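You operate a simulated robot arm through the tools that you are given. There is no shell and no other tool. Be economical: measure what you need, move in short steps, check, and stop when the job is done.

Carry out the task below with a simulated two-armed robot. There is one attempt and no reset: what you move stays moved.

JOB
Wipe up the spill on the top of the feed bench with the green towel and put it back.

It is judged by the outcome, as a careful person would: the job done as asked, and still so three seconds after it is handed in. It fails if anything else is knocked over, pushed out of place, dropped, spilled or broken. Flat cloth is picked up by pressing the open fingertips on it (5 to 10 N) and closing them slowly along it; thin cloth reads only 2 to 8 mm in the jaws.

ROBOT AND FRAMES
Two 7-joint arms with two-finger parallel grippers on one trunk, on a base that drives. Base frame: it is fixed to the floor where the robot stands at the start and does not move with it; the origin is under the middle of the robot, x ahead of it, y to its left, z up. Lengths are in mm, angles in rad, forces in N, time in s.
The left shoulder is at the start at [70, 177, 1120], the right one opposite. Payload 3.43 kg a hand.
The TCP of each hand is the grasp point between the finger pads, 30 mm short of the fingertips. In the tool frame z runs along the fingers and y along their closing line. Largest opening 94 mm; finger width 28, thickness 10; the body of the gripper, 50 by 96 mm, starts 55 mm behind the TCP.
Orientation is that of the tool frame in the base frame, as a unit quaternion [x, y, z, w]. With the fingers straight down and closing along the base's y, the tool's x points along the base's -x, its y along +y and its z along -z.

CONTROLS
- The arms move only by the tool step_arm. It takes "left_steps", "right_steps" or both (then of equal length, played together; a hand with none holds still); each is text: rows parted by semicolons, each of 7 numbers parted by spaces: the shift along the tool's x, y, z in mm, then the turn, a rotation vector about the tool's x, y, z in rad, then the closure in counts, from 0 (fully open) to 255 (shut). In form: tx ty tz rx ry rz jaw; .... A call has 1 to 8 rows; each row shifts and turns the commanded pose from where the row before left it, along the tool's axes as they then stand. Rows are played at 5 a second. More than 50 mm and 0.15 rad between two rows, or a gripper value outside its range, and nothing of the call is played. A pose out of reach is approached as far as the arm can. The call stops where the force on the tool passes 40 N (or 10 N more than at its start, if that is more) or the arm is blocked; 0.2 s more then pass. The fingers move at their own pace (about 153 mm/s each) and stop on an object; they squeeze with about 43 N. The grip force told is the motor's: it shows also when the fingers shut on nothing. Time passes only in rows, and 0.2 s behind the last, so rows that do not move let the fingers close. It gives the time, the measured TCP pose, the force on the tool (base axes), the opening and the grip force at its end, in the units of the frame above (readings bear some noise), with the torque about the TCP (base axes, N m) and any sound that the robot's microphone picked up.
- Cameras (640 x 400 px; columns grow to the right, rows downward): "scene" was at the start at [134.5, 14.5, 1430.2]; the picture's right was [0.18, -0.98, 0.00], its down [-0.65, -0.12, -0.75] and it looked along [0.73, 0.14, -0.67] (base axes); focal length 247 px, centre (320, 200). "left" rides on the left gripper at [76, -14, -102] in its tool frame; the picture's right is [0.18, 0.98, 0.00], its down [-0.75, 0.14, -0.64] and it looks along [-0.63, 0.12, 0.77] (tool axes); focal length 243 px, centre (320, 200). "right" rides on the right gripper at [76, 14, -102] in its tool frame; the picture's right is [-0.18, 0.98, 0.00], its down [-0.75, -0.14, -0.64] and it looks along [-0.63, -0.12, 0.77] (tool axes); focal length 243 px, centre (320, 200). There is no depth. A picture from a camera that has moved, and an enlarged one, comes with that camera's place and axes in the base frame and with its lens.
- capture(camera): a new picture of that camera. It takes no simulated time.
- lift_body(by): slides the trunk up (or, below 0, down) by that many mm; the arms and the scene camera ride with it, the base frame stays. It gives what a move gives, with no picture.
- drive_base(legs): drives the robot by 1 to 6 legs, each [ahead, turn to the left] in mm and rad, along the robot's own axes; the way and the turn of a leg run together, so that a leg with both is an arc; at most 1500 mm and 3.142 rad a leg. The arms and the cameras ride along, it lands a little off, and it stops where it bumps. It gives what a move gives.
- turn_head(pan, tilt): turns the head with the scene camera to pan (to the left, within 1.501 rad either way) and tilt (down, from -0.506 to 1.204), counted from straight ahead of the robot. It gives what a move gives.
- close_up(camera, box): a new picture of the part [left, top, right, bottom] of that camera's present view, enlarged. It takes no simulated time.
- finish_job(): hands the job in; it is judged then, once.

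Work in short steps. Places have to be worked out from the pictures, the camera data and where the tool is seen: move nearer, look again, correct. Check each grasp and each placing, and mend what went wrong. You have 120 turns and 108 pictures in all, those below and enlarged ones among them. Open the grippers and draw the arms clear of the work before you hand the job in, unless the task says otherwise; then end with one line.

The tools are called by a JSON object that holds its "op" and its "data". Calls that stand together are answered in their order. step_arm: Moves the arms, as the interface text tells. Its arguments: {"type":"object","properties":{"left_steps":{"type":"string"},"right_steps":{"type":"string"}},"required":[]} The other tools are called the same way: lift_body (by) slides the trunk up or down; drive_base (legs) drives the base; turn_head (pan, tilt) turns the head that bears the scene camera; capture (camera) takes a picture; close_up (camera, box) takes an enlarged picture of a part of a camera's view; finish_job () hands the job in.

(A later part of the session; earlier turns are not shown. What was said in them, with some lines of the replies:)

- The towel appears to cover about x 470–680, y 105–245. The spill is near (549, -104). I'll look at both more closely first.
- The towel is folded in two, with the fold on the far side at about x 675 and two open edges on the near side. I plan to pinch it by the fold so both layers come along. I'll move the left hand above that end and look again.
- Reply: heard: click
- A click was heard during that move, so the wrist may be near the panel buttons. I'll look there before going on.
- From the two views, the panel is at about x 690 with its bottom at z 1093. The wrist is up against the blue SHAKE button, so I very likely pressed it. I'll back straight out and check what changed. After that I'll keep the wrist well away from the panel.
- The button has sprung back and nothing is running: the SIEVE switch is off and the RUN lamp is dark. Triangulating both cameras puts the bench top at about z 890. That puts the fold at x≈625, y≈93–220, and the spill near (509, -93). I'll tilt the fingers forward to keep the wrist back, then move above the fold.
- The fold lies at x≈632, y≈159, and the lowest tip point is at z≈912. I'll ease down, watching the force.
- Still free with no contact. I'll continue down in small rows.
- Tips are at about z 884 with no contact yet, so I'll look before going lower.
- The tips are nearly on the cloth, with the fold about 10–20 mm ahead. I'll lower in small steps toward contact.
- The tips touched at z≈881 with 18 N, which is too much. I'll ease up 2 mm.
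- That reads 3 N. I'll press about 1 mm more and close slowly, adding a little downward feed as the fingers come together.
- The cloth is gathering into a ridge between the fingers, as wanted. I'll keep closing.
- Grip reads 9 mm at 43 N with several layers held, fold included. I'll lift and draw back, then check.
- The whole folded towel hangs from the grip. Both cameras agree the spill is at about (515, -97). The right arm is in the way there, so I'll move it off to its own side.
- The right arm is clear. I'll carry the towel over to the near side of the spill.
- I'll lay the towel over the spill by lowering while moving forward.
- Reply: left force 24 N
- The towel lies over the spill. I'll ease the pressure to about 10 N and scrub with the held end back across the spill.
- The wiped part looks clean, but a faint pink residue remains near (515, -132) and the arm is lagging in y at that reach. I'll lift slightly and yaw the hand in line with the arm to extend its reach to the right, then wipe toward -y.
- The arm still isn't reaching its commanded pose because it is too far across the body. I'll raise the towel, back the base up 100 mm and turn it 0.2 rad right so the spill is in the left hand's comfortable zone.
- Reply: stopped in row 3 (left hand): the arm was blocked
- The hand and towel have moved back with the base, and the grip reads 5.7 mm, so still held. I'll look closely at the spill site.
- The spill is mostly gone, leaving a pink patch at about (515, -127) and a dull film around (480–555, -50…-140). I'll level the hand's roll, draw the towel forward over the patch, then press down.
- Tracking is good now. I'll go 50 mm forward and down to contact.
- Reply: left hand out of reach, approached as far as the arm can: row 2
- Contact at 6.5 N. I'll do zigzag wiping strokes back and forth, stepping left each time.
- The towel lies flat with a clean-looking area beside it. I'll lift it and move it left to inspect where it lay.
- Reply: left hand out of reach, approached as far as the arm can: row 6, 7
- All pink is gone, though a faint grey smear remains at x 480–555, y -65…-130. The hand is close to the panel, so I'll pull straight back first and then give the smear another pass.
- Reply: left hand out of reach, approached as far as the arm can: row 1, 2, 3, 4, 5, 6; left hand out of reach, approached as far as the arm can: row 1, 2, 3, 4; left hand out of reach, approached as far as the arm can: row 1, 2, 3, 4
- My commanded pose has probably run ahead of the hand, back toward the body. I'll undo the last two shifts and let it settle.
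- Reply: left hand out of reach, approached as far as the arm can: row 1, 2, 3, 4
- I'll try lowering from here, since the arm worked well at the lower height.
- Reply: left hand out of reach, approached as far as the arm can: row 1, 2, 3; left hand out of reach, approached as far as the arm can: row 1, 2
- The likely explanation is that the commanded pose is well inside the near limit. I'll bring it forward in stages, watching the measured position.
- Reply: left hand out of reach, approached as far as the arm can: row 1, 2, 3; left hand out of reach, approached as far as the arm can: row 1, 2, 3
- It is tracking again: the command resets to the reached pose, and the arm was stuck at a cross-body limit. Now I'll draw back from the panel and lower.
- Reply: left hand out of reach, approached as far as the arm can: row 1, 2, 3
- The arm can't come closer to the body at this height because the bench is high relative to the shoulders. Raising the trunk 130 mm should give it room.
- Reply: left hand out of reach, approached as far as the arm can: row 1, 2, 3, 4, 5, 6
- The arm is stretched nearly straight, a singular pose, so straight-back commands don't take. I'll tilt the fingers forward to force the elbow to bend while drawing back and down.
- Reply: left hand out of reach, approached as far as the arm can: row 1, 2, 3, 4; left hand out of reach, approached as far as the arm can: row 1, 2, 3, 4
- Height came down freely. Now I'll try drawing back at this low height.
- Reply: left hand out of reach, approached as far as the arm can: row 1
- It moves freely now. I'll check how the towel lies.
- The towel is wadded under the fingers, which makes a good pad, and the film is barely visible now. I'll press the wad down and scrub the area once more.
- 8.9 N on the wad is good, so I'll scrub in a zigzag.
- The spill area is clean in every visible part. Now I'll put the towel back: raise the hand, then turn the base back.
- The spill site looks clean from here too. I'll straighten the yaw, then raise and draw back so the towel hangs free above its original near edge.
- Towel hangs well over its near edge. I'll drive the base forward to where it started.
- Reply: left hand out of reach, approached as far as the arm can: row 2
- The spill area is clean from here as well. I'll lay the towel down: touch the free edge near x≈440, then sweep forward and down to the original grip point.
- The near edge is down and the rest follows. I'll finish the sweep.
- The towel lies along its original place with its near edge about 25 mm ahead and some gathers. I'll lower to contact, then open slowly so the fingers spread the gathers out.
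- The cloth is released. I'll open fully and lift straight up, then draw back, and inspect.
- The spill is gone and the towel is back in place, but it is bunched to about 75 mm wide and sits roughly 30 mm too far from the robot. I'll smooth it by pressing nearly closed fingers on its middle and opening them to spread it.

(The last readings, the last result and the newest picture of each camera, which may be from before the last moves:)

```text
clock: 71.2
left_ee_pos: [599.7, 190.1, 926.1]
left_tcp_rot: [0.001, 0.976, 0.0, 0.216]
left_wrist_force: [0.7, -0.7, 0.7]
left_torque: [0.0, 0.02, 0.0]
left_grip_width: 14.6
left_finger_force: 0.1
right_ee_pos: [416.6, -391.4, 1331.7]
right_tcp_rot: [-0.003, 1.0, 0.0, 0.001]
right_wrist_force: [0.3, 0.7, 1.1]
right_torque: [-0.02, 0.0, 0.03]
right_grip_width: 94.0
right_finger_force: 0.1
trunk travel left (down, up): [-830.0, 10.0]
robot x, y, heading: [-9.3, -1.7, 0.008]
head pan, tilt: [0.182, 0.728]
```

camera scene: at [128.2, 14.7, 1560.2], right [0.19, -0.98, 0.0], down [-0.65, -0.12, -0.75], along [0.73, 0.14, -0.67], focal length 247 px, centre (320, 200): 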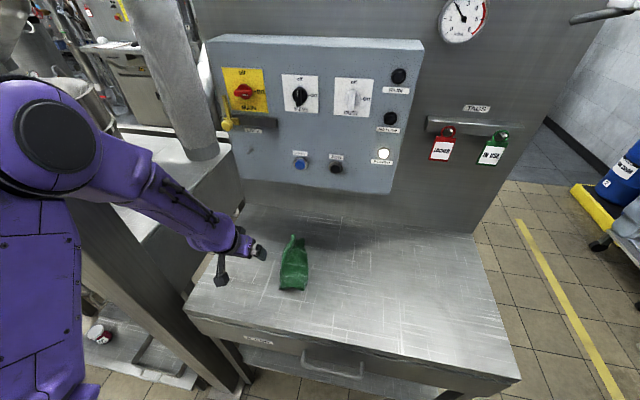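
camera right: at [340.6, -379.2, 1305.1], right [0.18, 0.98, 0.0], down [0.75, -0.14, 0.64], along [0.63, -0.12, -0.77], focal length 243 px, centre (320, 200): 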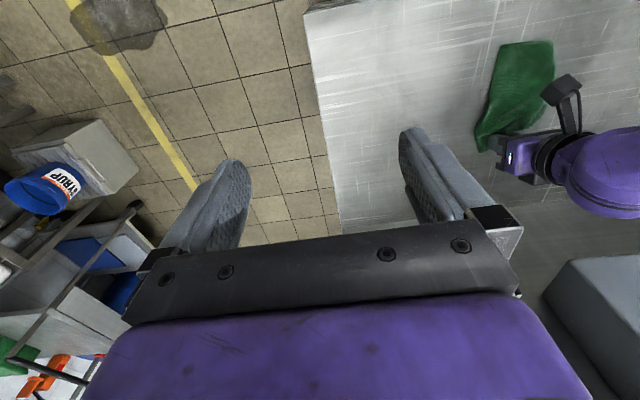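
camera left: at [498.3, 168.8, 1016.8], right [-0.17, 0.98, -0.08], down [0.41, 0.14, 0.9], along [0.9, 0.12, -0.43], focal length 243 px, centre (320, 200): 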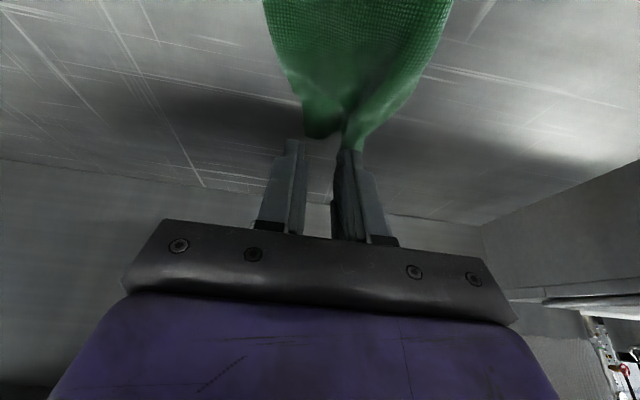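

{"op": "step_arm", "data": {"left_steps": "1.7 0 3.6 0 0 0 215; 1.9 0 4.1 0 0 0 215; 0 0 0 0 0 0 215"}}

```text
clock: 72.0
left_ee_pos: [600.3, 189.7, 919.1]
left_tcp_rot: [0.001, 0.976, 0.001, 0.216]
left_wrist_force: [-2.0, -0.9, 6.6]
left_torque: [0.08, 0.0, 0.0]
left_grip_width: 14.5
left_finger_force: 0.0
right_ee_pos: [414.7, -391.3, 1331.7]
right_tcp_rot: [-0.003, 1.0, 0.0, 0.0]
right_wrist_force: [0.2, 0.7, -0.3]
right_torque: [-0.02, 0.01, -0.01]
right_grip_width: 94.3
right_finger_force: 0.0
trunk travel left (down, up): [-830.0, 10.0]
robot x, y, heading: [-6.5, 0.8, 0.005]
head pan, tilt: [0.182, 0.728]
```

Contact at 6.6 N. I'll open slowly to spread the cloth, with a slight extra press.

{"op": "step_arm", "data": {"left_steps": "0.4 0 0.9 0 0 0 195; 0 0 0 0 0 0 175; 0 0 0 0 0 0 150; 0.2 0 0.5 0 0 0 125; 0 0 0 0 0 0 100; 0 0 0 0 0 0 75; 0 0 0 0 0 0 75"}}

{"op": "capture", "data": {"camera": "left"}}

```text
clock: 73.7
left_ee_pos: [598.4, 188.4, 917.8]
left_tcp_rot: [0.001, 0.976, 0.002, 0.218]
left_wrist_force: [2.2, -5.2, 17.7]
left_torque: [0.5, -0.07, -0.07]
left_grip_width: 63.7
left_finger_force: 0.0
right_ee_pos: [413.7, -392.9, 1332.8]
right_tcp_rot: [-0.003, 1.0, 0.001, 0.002]
right_wrist_force: [-0.4, -0.4, 0.0]
right_torque: [-0.01, 0.0, 0.03]
right_grip_width: 94.2
right_finger_force: 0.2
trunk travel left (down, up): [-830.0, 10.0]
robot x, y, heading: [-5.8, -0.7, 0.006]
head pan, tilt: [0.182, 0.728]
```

```text
50 pictures are left
camera left: at [484.6, 174.9, 977.7], right [-0.16, 0.98, -0.07], down [0.41, 0.14, 0.9], along [0.9, 0.12, -0.43], focal length 243 px, centre (320, 200)
```

left: 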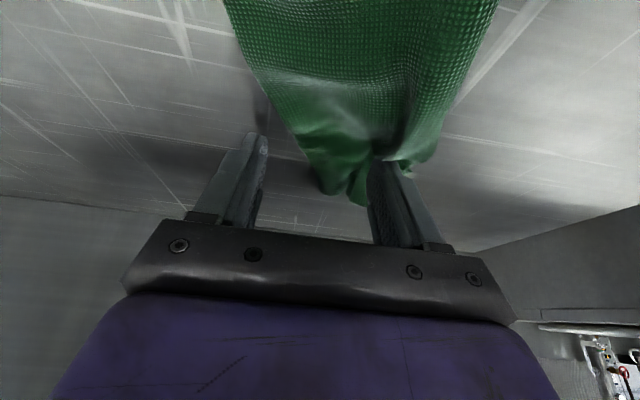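

That spread it partly: the left finger pulled its side out while the right finger slipped off. I'll lift and repeat, starting nearer the right side.

{"op": "step_arm", "data": {"left_steps": "-6.3 0 -13.6 0 0 0 75; -4 0 -9 0 0 0 225; 0 -7 0 0 0 0 235; 0 0 0 0 0 0 235; 0 0 0 0 0 0 235"}}

{"op": "capture", "data": {"camera": "left"}}

{"op": "close_up", "data": {"camera": "scene", "box": [200, 200, 440, 350]}}

```text
clock: 74.8
left_ee_pos: [599.5, 182.9, 941.1]
left_tcp_rot: [0.001, 0.976, 0.0, 0.216]
left_wrist_force: [0.4, 0.2, -0.5]
left_torque: [0.05, 0.02, -0.04]
left_grip_width: 7.5
left_finger_force: 0.0
right_ee_pos: [416.1, -391.0, 1333.0]
right_tcp_rot: [-0.003, 1.0, 0.0, 0.001]
right_wrist_force: [0.5, 0.0, 0.4]
right_torque: [-0.02, -0.03, 0.0]
right_grip_width: 94.0
right_finger_force: 0.1
trunk travel left (down, up): [-830.0, 10.0]
robot x, y, heading: [-6.1, 1.1, 0.005]
head pan, tilt: [0.182, 0.728]
```

```text
49 pictures are left
camera left: at [485.5, 169.1, 1001.4], right [-0.17, 0.98, -0.08], down [0.41, 0.14, 0.9], along [0.9, 0.12, -0.43], focal length 243 px, centre (320, 200)
```

left: 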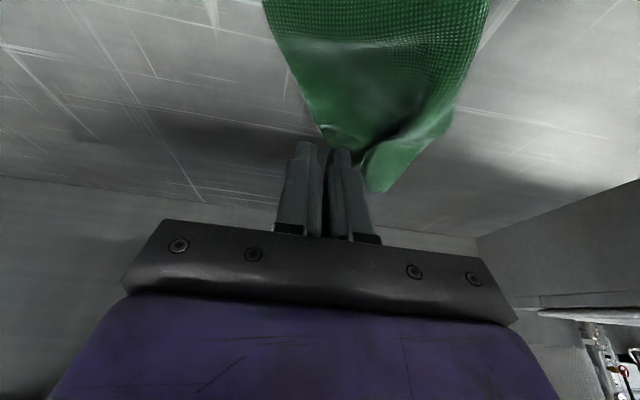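

```text
2.67 times, centred on (320, 275) of scene
camera zoom: at [127.8, 15.7, 1560.2], right [0.19, -0.98, 0.0], down [-0.65, -0.13, -0.75], along [0.73, 0.14, -0.67], focal length 659 px, centre (320, 0)
```

zoom: 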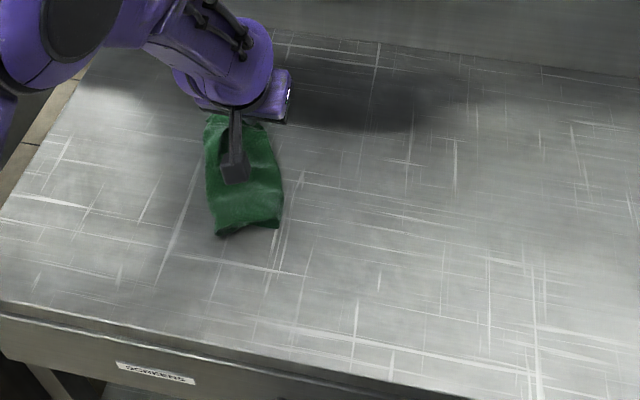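

Spreading works. I'll place the fingers at y≈200, press, then open while shifting right so the left finger holds and the right finger pulls the cloth outward.

{"op": "step_arm", "data": {"left_steps": "0 17 0 0 0 0 235; 4.2 0 9 0 0 0 235; 4.2 0 9 0 0 0 235; 0.9 0 2 0 0 0 235; 0 0 0 0 0 0 235"}}

```text
clock: 76.0
left_ee_pos: [599.8, 200.6, 918.0]
left_tcp_rot: [0.002, 0.976, 0.0, 0.216]
left_wrist_force: [0.0, 1.3, 0.3]
left_torque: [-0.03, 0.0, 0.03]
left_grip_width: 7.2
left_finger_force: 0.1
right_ee_pos: [415.8, -391.1, 1332.4]
right_tcp_rot: [-0.004, 1.0, 0.001, 0.001]
right_wrist_force: [0.0, 0.0, 0.5]
right_torque: [-0.04, 0.0, -0.02]
right_grip_width: 94.0
right_finger_force: 0.0
trunk travel left (down, up): [-830.0, 10.0]
robot x, y, heading: [-2.7, -0.0, 0.005]
head pan, tilt: [0.182, 0.728]
```

{"op": "step_arm", "data": {"left_steps": "1.3 0 2.7 0 0 0 235; 0 0 0 0 0 0 235"}}

```text
clock: 76.7
left_ee_pos: [599.9, 200.4, 916.0]
left_tcp_rot: [0.002, 0.976, 0.0, 0.216]
left_wrist_force: [0.2, -0.3, 0.4]
left_torque: [0.03, -0.03, -0.02]
left_grip_width: 7.1
left_finger_force: 0.1
right_ee_pos: [414.9, -390.8, 1331.4]
right_tcp_rot: [-0.003, 1.0, 0.001, 0.002]
right_wrist_force: [0.2, -0.5, 0.1]
right_torque: [-0.01, -0.01, 0.03]
right_grip_width: 93.9
right_finger_force: 0.1
trunk travel left (down, up): [-830.0, 10.0]
robot x, y, heading: [-4.9, 2.6, 0.009]
head pan, tilt: [0.182, 0.728]
```

{"op": "step_arm", "data": {"left_steps": "0.8 0 1.8 0 0 0 235; 0.6 0 1.4 0 0 0 235; 0 0 0 0 0 0 235"}}

```text
clock: 77.5
left_ee_pos: [599.0, 199.8, 914.8]
left_tcp_rot: [0.001, 0.976, 0.002, 0.219]
left_wrist_force: [1.5, 1.2, 19.3]
left_torque: [0.02, -0.08, 0.01]
left_grip_width: 7.2
left_finger_force: 0.1
right_ee_pos: [413.0, -391.7, 1332.1]
right_tcp_rot: [-0.004, 1.0, 0.001, 0.001]
right_wrist_force: [0.5, 0.1, 0.4]
right_torque: [-0.01, 0.0, 0.03]
right_grip_width: 94.1
right_finger_force: 0.1
trunk travel left (down, up): [-830.0, 10.0]
robot x, y, heading: [-4.5, 1.9, 0.011]
head pan, tilt: [0.182, 0.728]
```

Now 19 N, a bit high. I'll ease by 1 mm and do the spreading move.

{"op": "step_arm", "data": {"left_steps": "-0.4 0 -0.9 0 0 0 220; 0 -7 0 0 0 0 190; 0 -7 0 0 0 0 160; 0 -7 0 0 0 0 130; 0 -7 0 0 0 0 100; 0 -7 0 0 0 0 70; 0 0 0 0 0 0 70"}}

{"op": "capture", "data": {"camera": "left"}}

{"op": "close_up", "data": {"camera": "scene", "box": [200, 200, 440, 350]}}

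```text
clock: 79.0
left_ee_pos: [598.5, 167.0, 913.7]
left_tcp_rot: [0.0, 0.976, 0.001, 0.218]
left_wrist_force: [-0.5, 5.5, 20.3]
left_torque: [0.93, 0.03, 0.02]
left_grip_width: 71.6
left_finger_force: 3.0
right_ee_pos: [413.4, -390.5, 1334.0]
right_tcp_rot: [-0.004, 1.0, 0.001, 0.001]
right_wrist_force: [0.0, -0.1, -0.2]
right_torque: [-0.02, -0.01, 0.02]
right_grip_width: 93.7
right_finger_force: 0.1
trunk travel left (down, up): [-830.0, 10.0]
robot x, y, heading: [-7.4, -1.3, 0.0]
head pan, tilt: [0.182, 0.728]
```

```text
47 pictures are left
camera left: at [484.3, 151.9, 974.4], right [-0.17, 0.98, -0.08], down [0.41, 0.14, 0.9], along [0.9, 0.12, -0.43], focal length 243 px, centre (320, 200)
```

left: 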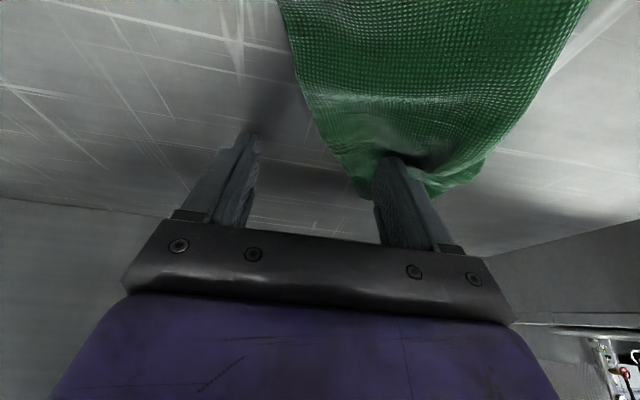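

```text
2.67 times, centred on (320, 275) of scene
camera zoom: at [124.2, 15.9, 1560.6], right [0.19, -0.98, 0.0], down [-0.65, -0.13, -0.75], along [0.73, 0.14, -0.66], focal length 659 px, centre (320, 0)
```

zoom: 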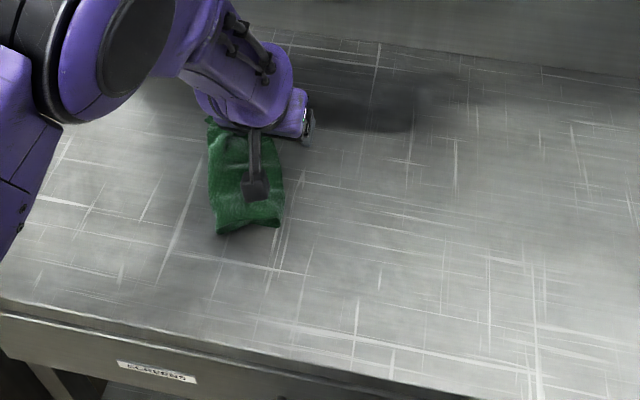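

The cloth is wider now. The left finger is still pressing it, so I'll drag this end right by 22 mm to recentre it, then lift off.

{"op": "step_arm", "data": {"left_steps": "0.3 -7 0.5 0 0 0 70; 0 -8 0 0 0 0 70; 0 -8 0 0 0 0 70; -6.3 0 -13.6 0 0 0 70; -12.6 0 -27 0 0 0 70; 40 0 -18 0 0 0 235; 35 0 -16 0 0 0 235; 0 0 0 0 0 0 235"}}

{"op": "close_up", "data": {"camera": "scene", "box": [200, 200, 440, 350]}}

{"op": "capture", "data": {"camera": "left"}}

```text
clock: 80.8
left_ee_pos: [515.8, 142.4, 958.0]
left_tcp_rot: [0.001, 0.976, 0.0, 0.216]
left_wrist_force: [0.3, 0.0, 0.1]
left_torque: [0.0, 0.05, -0.01]
left_grip_width: 7.5
left_finger_force: 0.0
right_ee_pos: [416.6, -390.5, 1332.3]
right_tcp_rot: [-0.003, 1.0, 0.0, 0.0]
right_wrist_force: [0.6, -0.4, -0.1]
right_torque: [-0.01, -0.03, -0.02]
right_grip_width: 94.0
right_finger_force: 0.1
trunk travel left (down, up): [-830.0, 10.0]
robot x, y, heading: [-8.1, -1.2, 0.007]
head pan, tilt: [0.182, 0.728]
```

```text
2.67 times, centred on (320, 275) of scene
camera zoom: at [128.7, 16.0, 1560.1], right [0.19, -0.98, 0.0], down [-0.65, -0.13, -0.75], along [0.73, 0.14, -0.67], focal length 659 px, centre (320, 0)
```

zoom: 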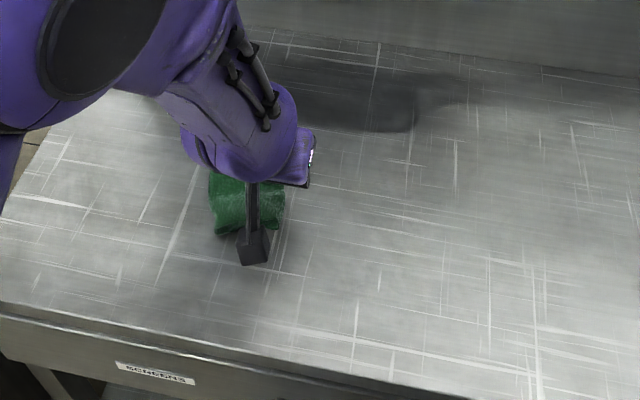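

```text
44 pictures are left
camera left: at [402.8, 127.9, 1018.5], right [-0.16, 0.98, -0.08], down [0.41, 0.14, 0.9], along [0.9, 0.12, -0.43], focal length 243 px, centre (320, 200)
```

left: 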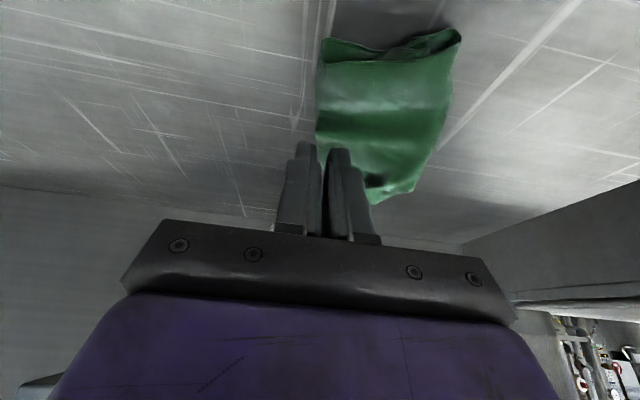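

The near edge is at x≈475, y 135–197. I'll press near that end, spread the cloth, then pull it about 30 mm back toward the original edge at 440.

{"op": "step_arm", "data": {"left_steps": "12 25 9 0 0 0 235; 11 0 14 0 0 0 235; 4.2 0 9 0 0 0 235; 0 0 0 0 0 0 235"}}

```text
clock: 81.8
left_ee_pos: [505.7, 166.3, 917.1]
left_tcp_rot: [0.0, 0.976, 0.001, 0.218]
left_wrist_force: [-0.3, 1.6, 19.7]
left_torque: [0.05, 0.03, 0.03]
left_grip_width: 7.6
left_finger_force: 0.3
right_ee_pos: [414.8, -390.9, 1332.8]
right_tcp_rot: [-0.005, 1.0, 0.001, 0.002]
right_wrist_force: [0.1, 0.3, -0.4]
right_torque: [0.01, -0.01, 0.0]
right_grip_width: 94.0
right_finger_force: 0.1
trunk travel left (down, up): [-830.0, 10.0]
robot x, y, heading: [-5.4, 0.8, 0.011]
head pan, tilt: [0.182, 0.728]
```

{"op": "step_arm", "data": {"left_steps": "-0.4 0 -1 0 0 0 225; 0 0 0 0 0 0 200; 0 0 0 0 0 0 175; 0 0 0 0 0 0 150; 0 0 0 0 0 0 125; 0 0 0 0 0 0 105; 0 0 0 0 0 0 105"}}

{"op": "capture", "data": {"camera": "left"}}

```text
clock: 83.5
left_ee_pos: [504.6, 165.9, 917.6]
left_tcp_rot: [0.001, 0.977, 0.001, 0.215]
left_wrist_force: [-1.1, -3.8, 10.0]
left_torque: [0.17, 0.02, 0.0]
left_grip_width: 53.4
left_finger_force: 0.1
right_ee_pos: [414.5, -391.9, 1331.2]
right_tcp_rot: [-0.002, 1.0, 0.001, 0.002]
right_wrist_force: [-0.9, 0.1, 0.2]
right_torque: [0.02, 0.0, 0.01]
right_grip_width: 93.9
right_finger_force: 0.1
trunk travel left (down, up): [-830.0, 10.0]
robot x, y, heading: [-12.8, 2.6, 0.011]
head pan, tilt: [0.182, 0.728]
```

```text
43 pictures are left
camera left: at [390.6, 152.2, 977.3], right [-0.16, 0.98, -0.07], down [0.41, 0.14, 0.9], along [0.9, 0.12, -0.43], focal length 243 px, centre (320, 200)
```

left: 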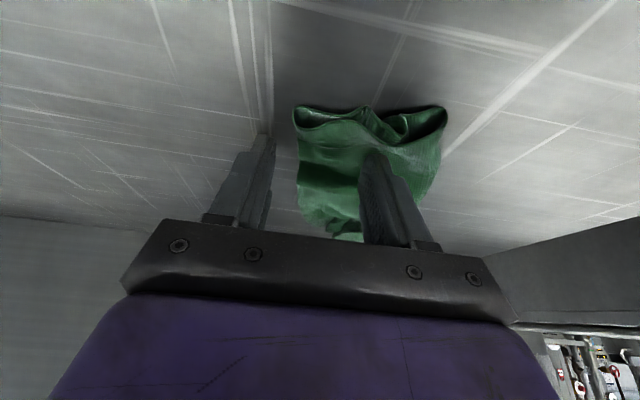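

The left finger holds the near end and the edge is at x≈474. I'll drag it back toward me 30 mm and right 20 mm.

{"op": "step_arm", "data": {"left_steps": "7.3 -5 -3.3 0 0 0 105; 7.3 -5 -3.3 0 0 0 105; 7.3 -5 -3.3 0 0 0 105; 7.3 -5 -3.3 0 0 0 105; 0 0 0 0 0 0 105; -8 0 -18 0 0 0 105; -17 0 -36 0 0 0 105; -17 0 -36 0 0 0 105"}}

{"op": "step_arm", "data": {"left_steps": "0 45 0 0 0 0 0; 0 45 0 0 0 0 0; 0 45 0 0 0 0 0; 0 40 0 0 0 0 0; 0 0 0 0 0 0 0"}}

{"op": "close_up", "data": {"camera": "scene", "box": [200, 200, 440, 350]}}

```text
clock: 85.2
left_ee_pos: [473.2, 147.8, 1015.7]
left_tcp_rot: [0.002, 0.977, 0.0, 0.215]
left_wrist_force: [-0.5, -0.2, -0.6]
left_torque: [0.03, -0.05, 0.01]
left_grip_width: 55.2
left_finger_force: 0.0
right_ee_pos: [415.2, -391.6, 1332.1]
right_tcp_rot: [-0.003, 1.0, 0.0, 0.001]
right_wrist_force: [-0.2, -0.3, 0.1]
right_torque: [0.0, 0.0, -0.02]
right_grip_width: 94.1
right_finger_force: 0.0
trunk travel left (down, up): [-830.0, 10.0]
robot x, y, heading: [-7.8, 1.5, 0.004]
head pan, tilt: [0.182, 0.728]
```

```text
clock: 86.5
left_ee_pos: [475.3, 324.2, 1015.2]
left_tcp_rot: [0.002, 0.977, 0.001, 0.215]
left_wrist_force: [0.4, 0.6, 1.2]
left_torque: [-0.02, 0.0, 0.03]
left_grip_width: 94.0
left_finger_force: 0.0
right_ee_pos: [417.4, -390.8, 1331.8]
right_tcp_rot: [-0.004, 1.0, 0.0, 0.001]
right_wrist_force: [0.4, 0.5, 0.1]
right_torque: [0.01, 0.02, 0.02]
right_grip_width: 94.0
right_finger_force: 0.1
trunk travel left (down, up): [-830.0, 10.0]
robot x, y, heading: [-6.7, 1.0, 0.004]
head pan, tilt: [0.182, 0.728]
```

```text
2.67 times, centred on (320, 275) of scene
camera zoom: at [128.1, 15.2, 1560.2], right [0.19, -0.98, 0.0], down [-0.65, -0.12, -0.75], along [0.73, 0.14, -0.67], focal length 659 px, centre (320, 0)
```

zoom: 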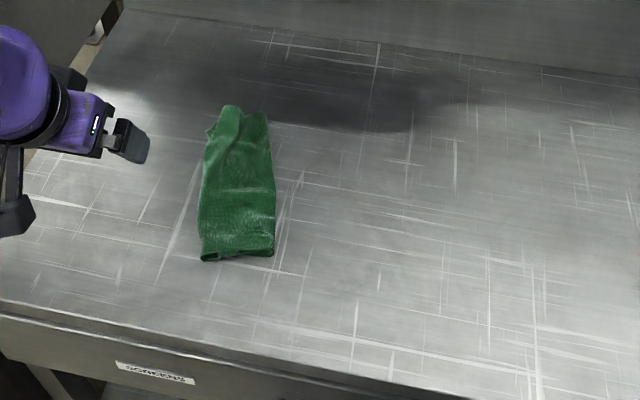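

The towel now spans x≈440–640, y≈130–220, within about 20 mm of its original centre. I'll take a last detailed look at the spill site and draw the arm clear.

{"op": "step_arm", "data": {"left_steps": "0 10 -35 0 0 0 0; 0 10 -35 0 0 0 0; 0 10 -35 0 0 0 0; 0 0 0 0 0 0 0"}}

{"op": "close_up", "data": {"camera": "scene", "box": [340, 250, 430, 330]}}

{"op": "capture", "data": {"camera": "scene"}}

```text
clock: 87.5
left_ee_pos: [429.6, 351.8, 1102.3]
left_tcp_rot: [0.0, 0.98, 0.004, 0.201]
left_wrist_force: [-0.3, -0.1, -0.2]
left_torque: [0.01, 0.02, 0.0]
left_grip_width: 94.1
left_finger_force: 0.0
left hand out of reach, approached as far as the arm can: row 3
right_ee_pos: [417.4, -391.4, 1331.7]
right_tcp_rot: [-0.003, 1.0, 0.001, -0.001]
right_wrist_force: [0.0, 0.7, -0.3]
right_torque: [0.01, 0.0, 0.02]
right_grip_width: 94.0
right_finger_force: 0.0
trunk travel left (down, up): [-830.0, 10.0]
robot x, y, heading: [-8.2, -1.4, 0.004]
head pan, tilt: [0.182, 0.728]
```

```text
5.00 times, centred on (385, 290) of scene
camera zoom: at [129.4, 15.4, 1560.0], right [0.19, -0.98, 0.0], down [-0.65, -0.12, -0.75], along [0.73, 0.14, -0.67], focal length 1235 px, centre (-5, -250)
```

zoom: 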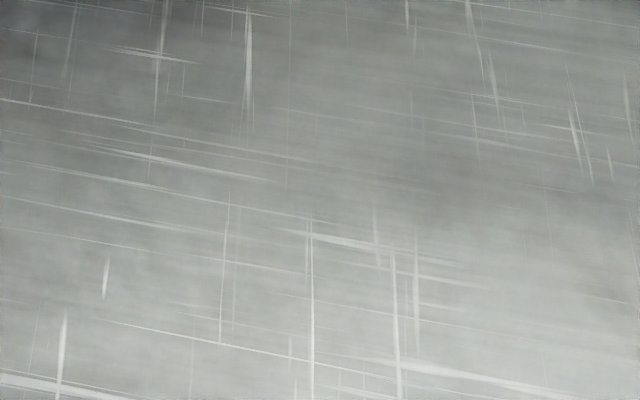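

```text
40 pictures are left
camera scene: at [129.4, 15.4, 1560.0], right [0.19, -0.98, 0.0], down [-0.65, -0.12, -0.75], along [0.73, 0.14, -0.67], focal length 247 px, centre (320, 200)
```

scene: 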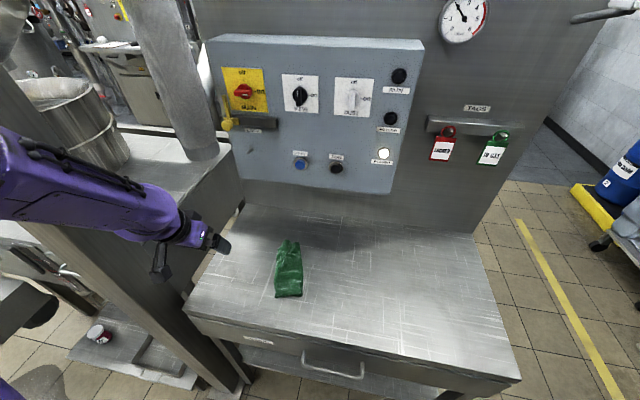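

The bench is clean and the towel is back in its place. Both grippers are open, the arms are clear, and nothing else has moved, so I'm handing in.

{"op": "finish_job", "data": {}}

```text
The job is handed in.
```

The spill is wiped up and the green towel is back within about 20 mm of where it lay, a bit narrower and more creased than before; early on, the left wrist very likely pressed the panel's SHAKE button, which sprang back with no visible effect.
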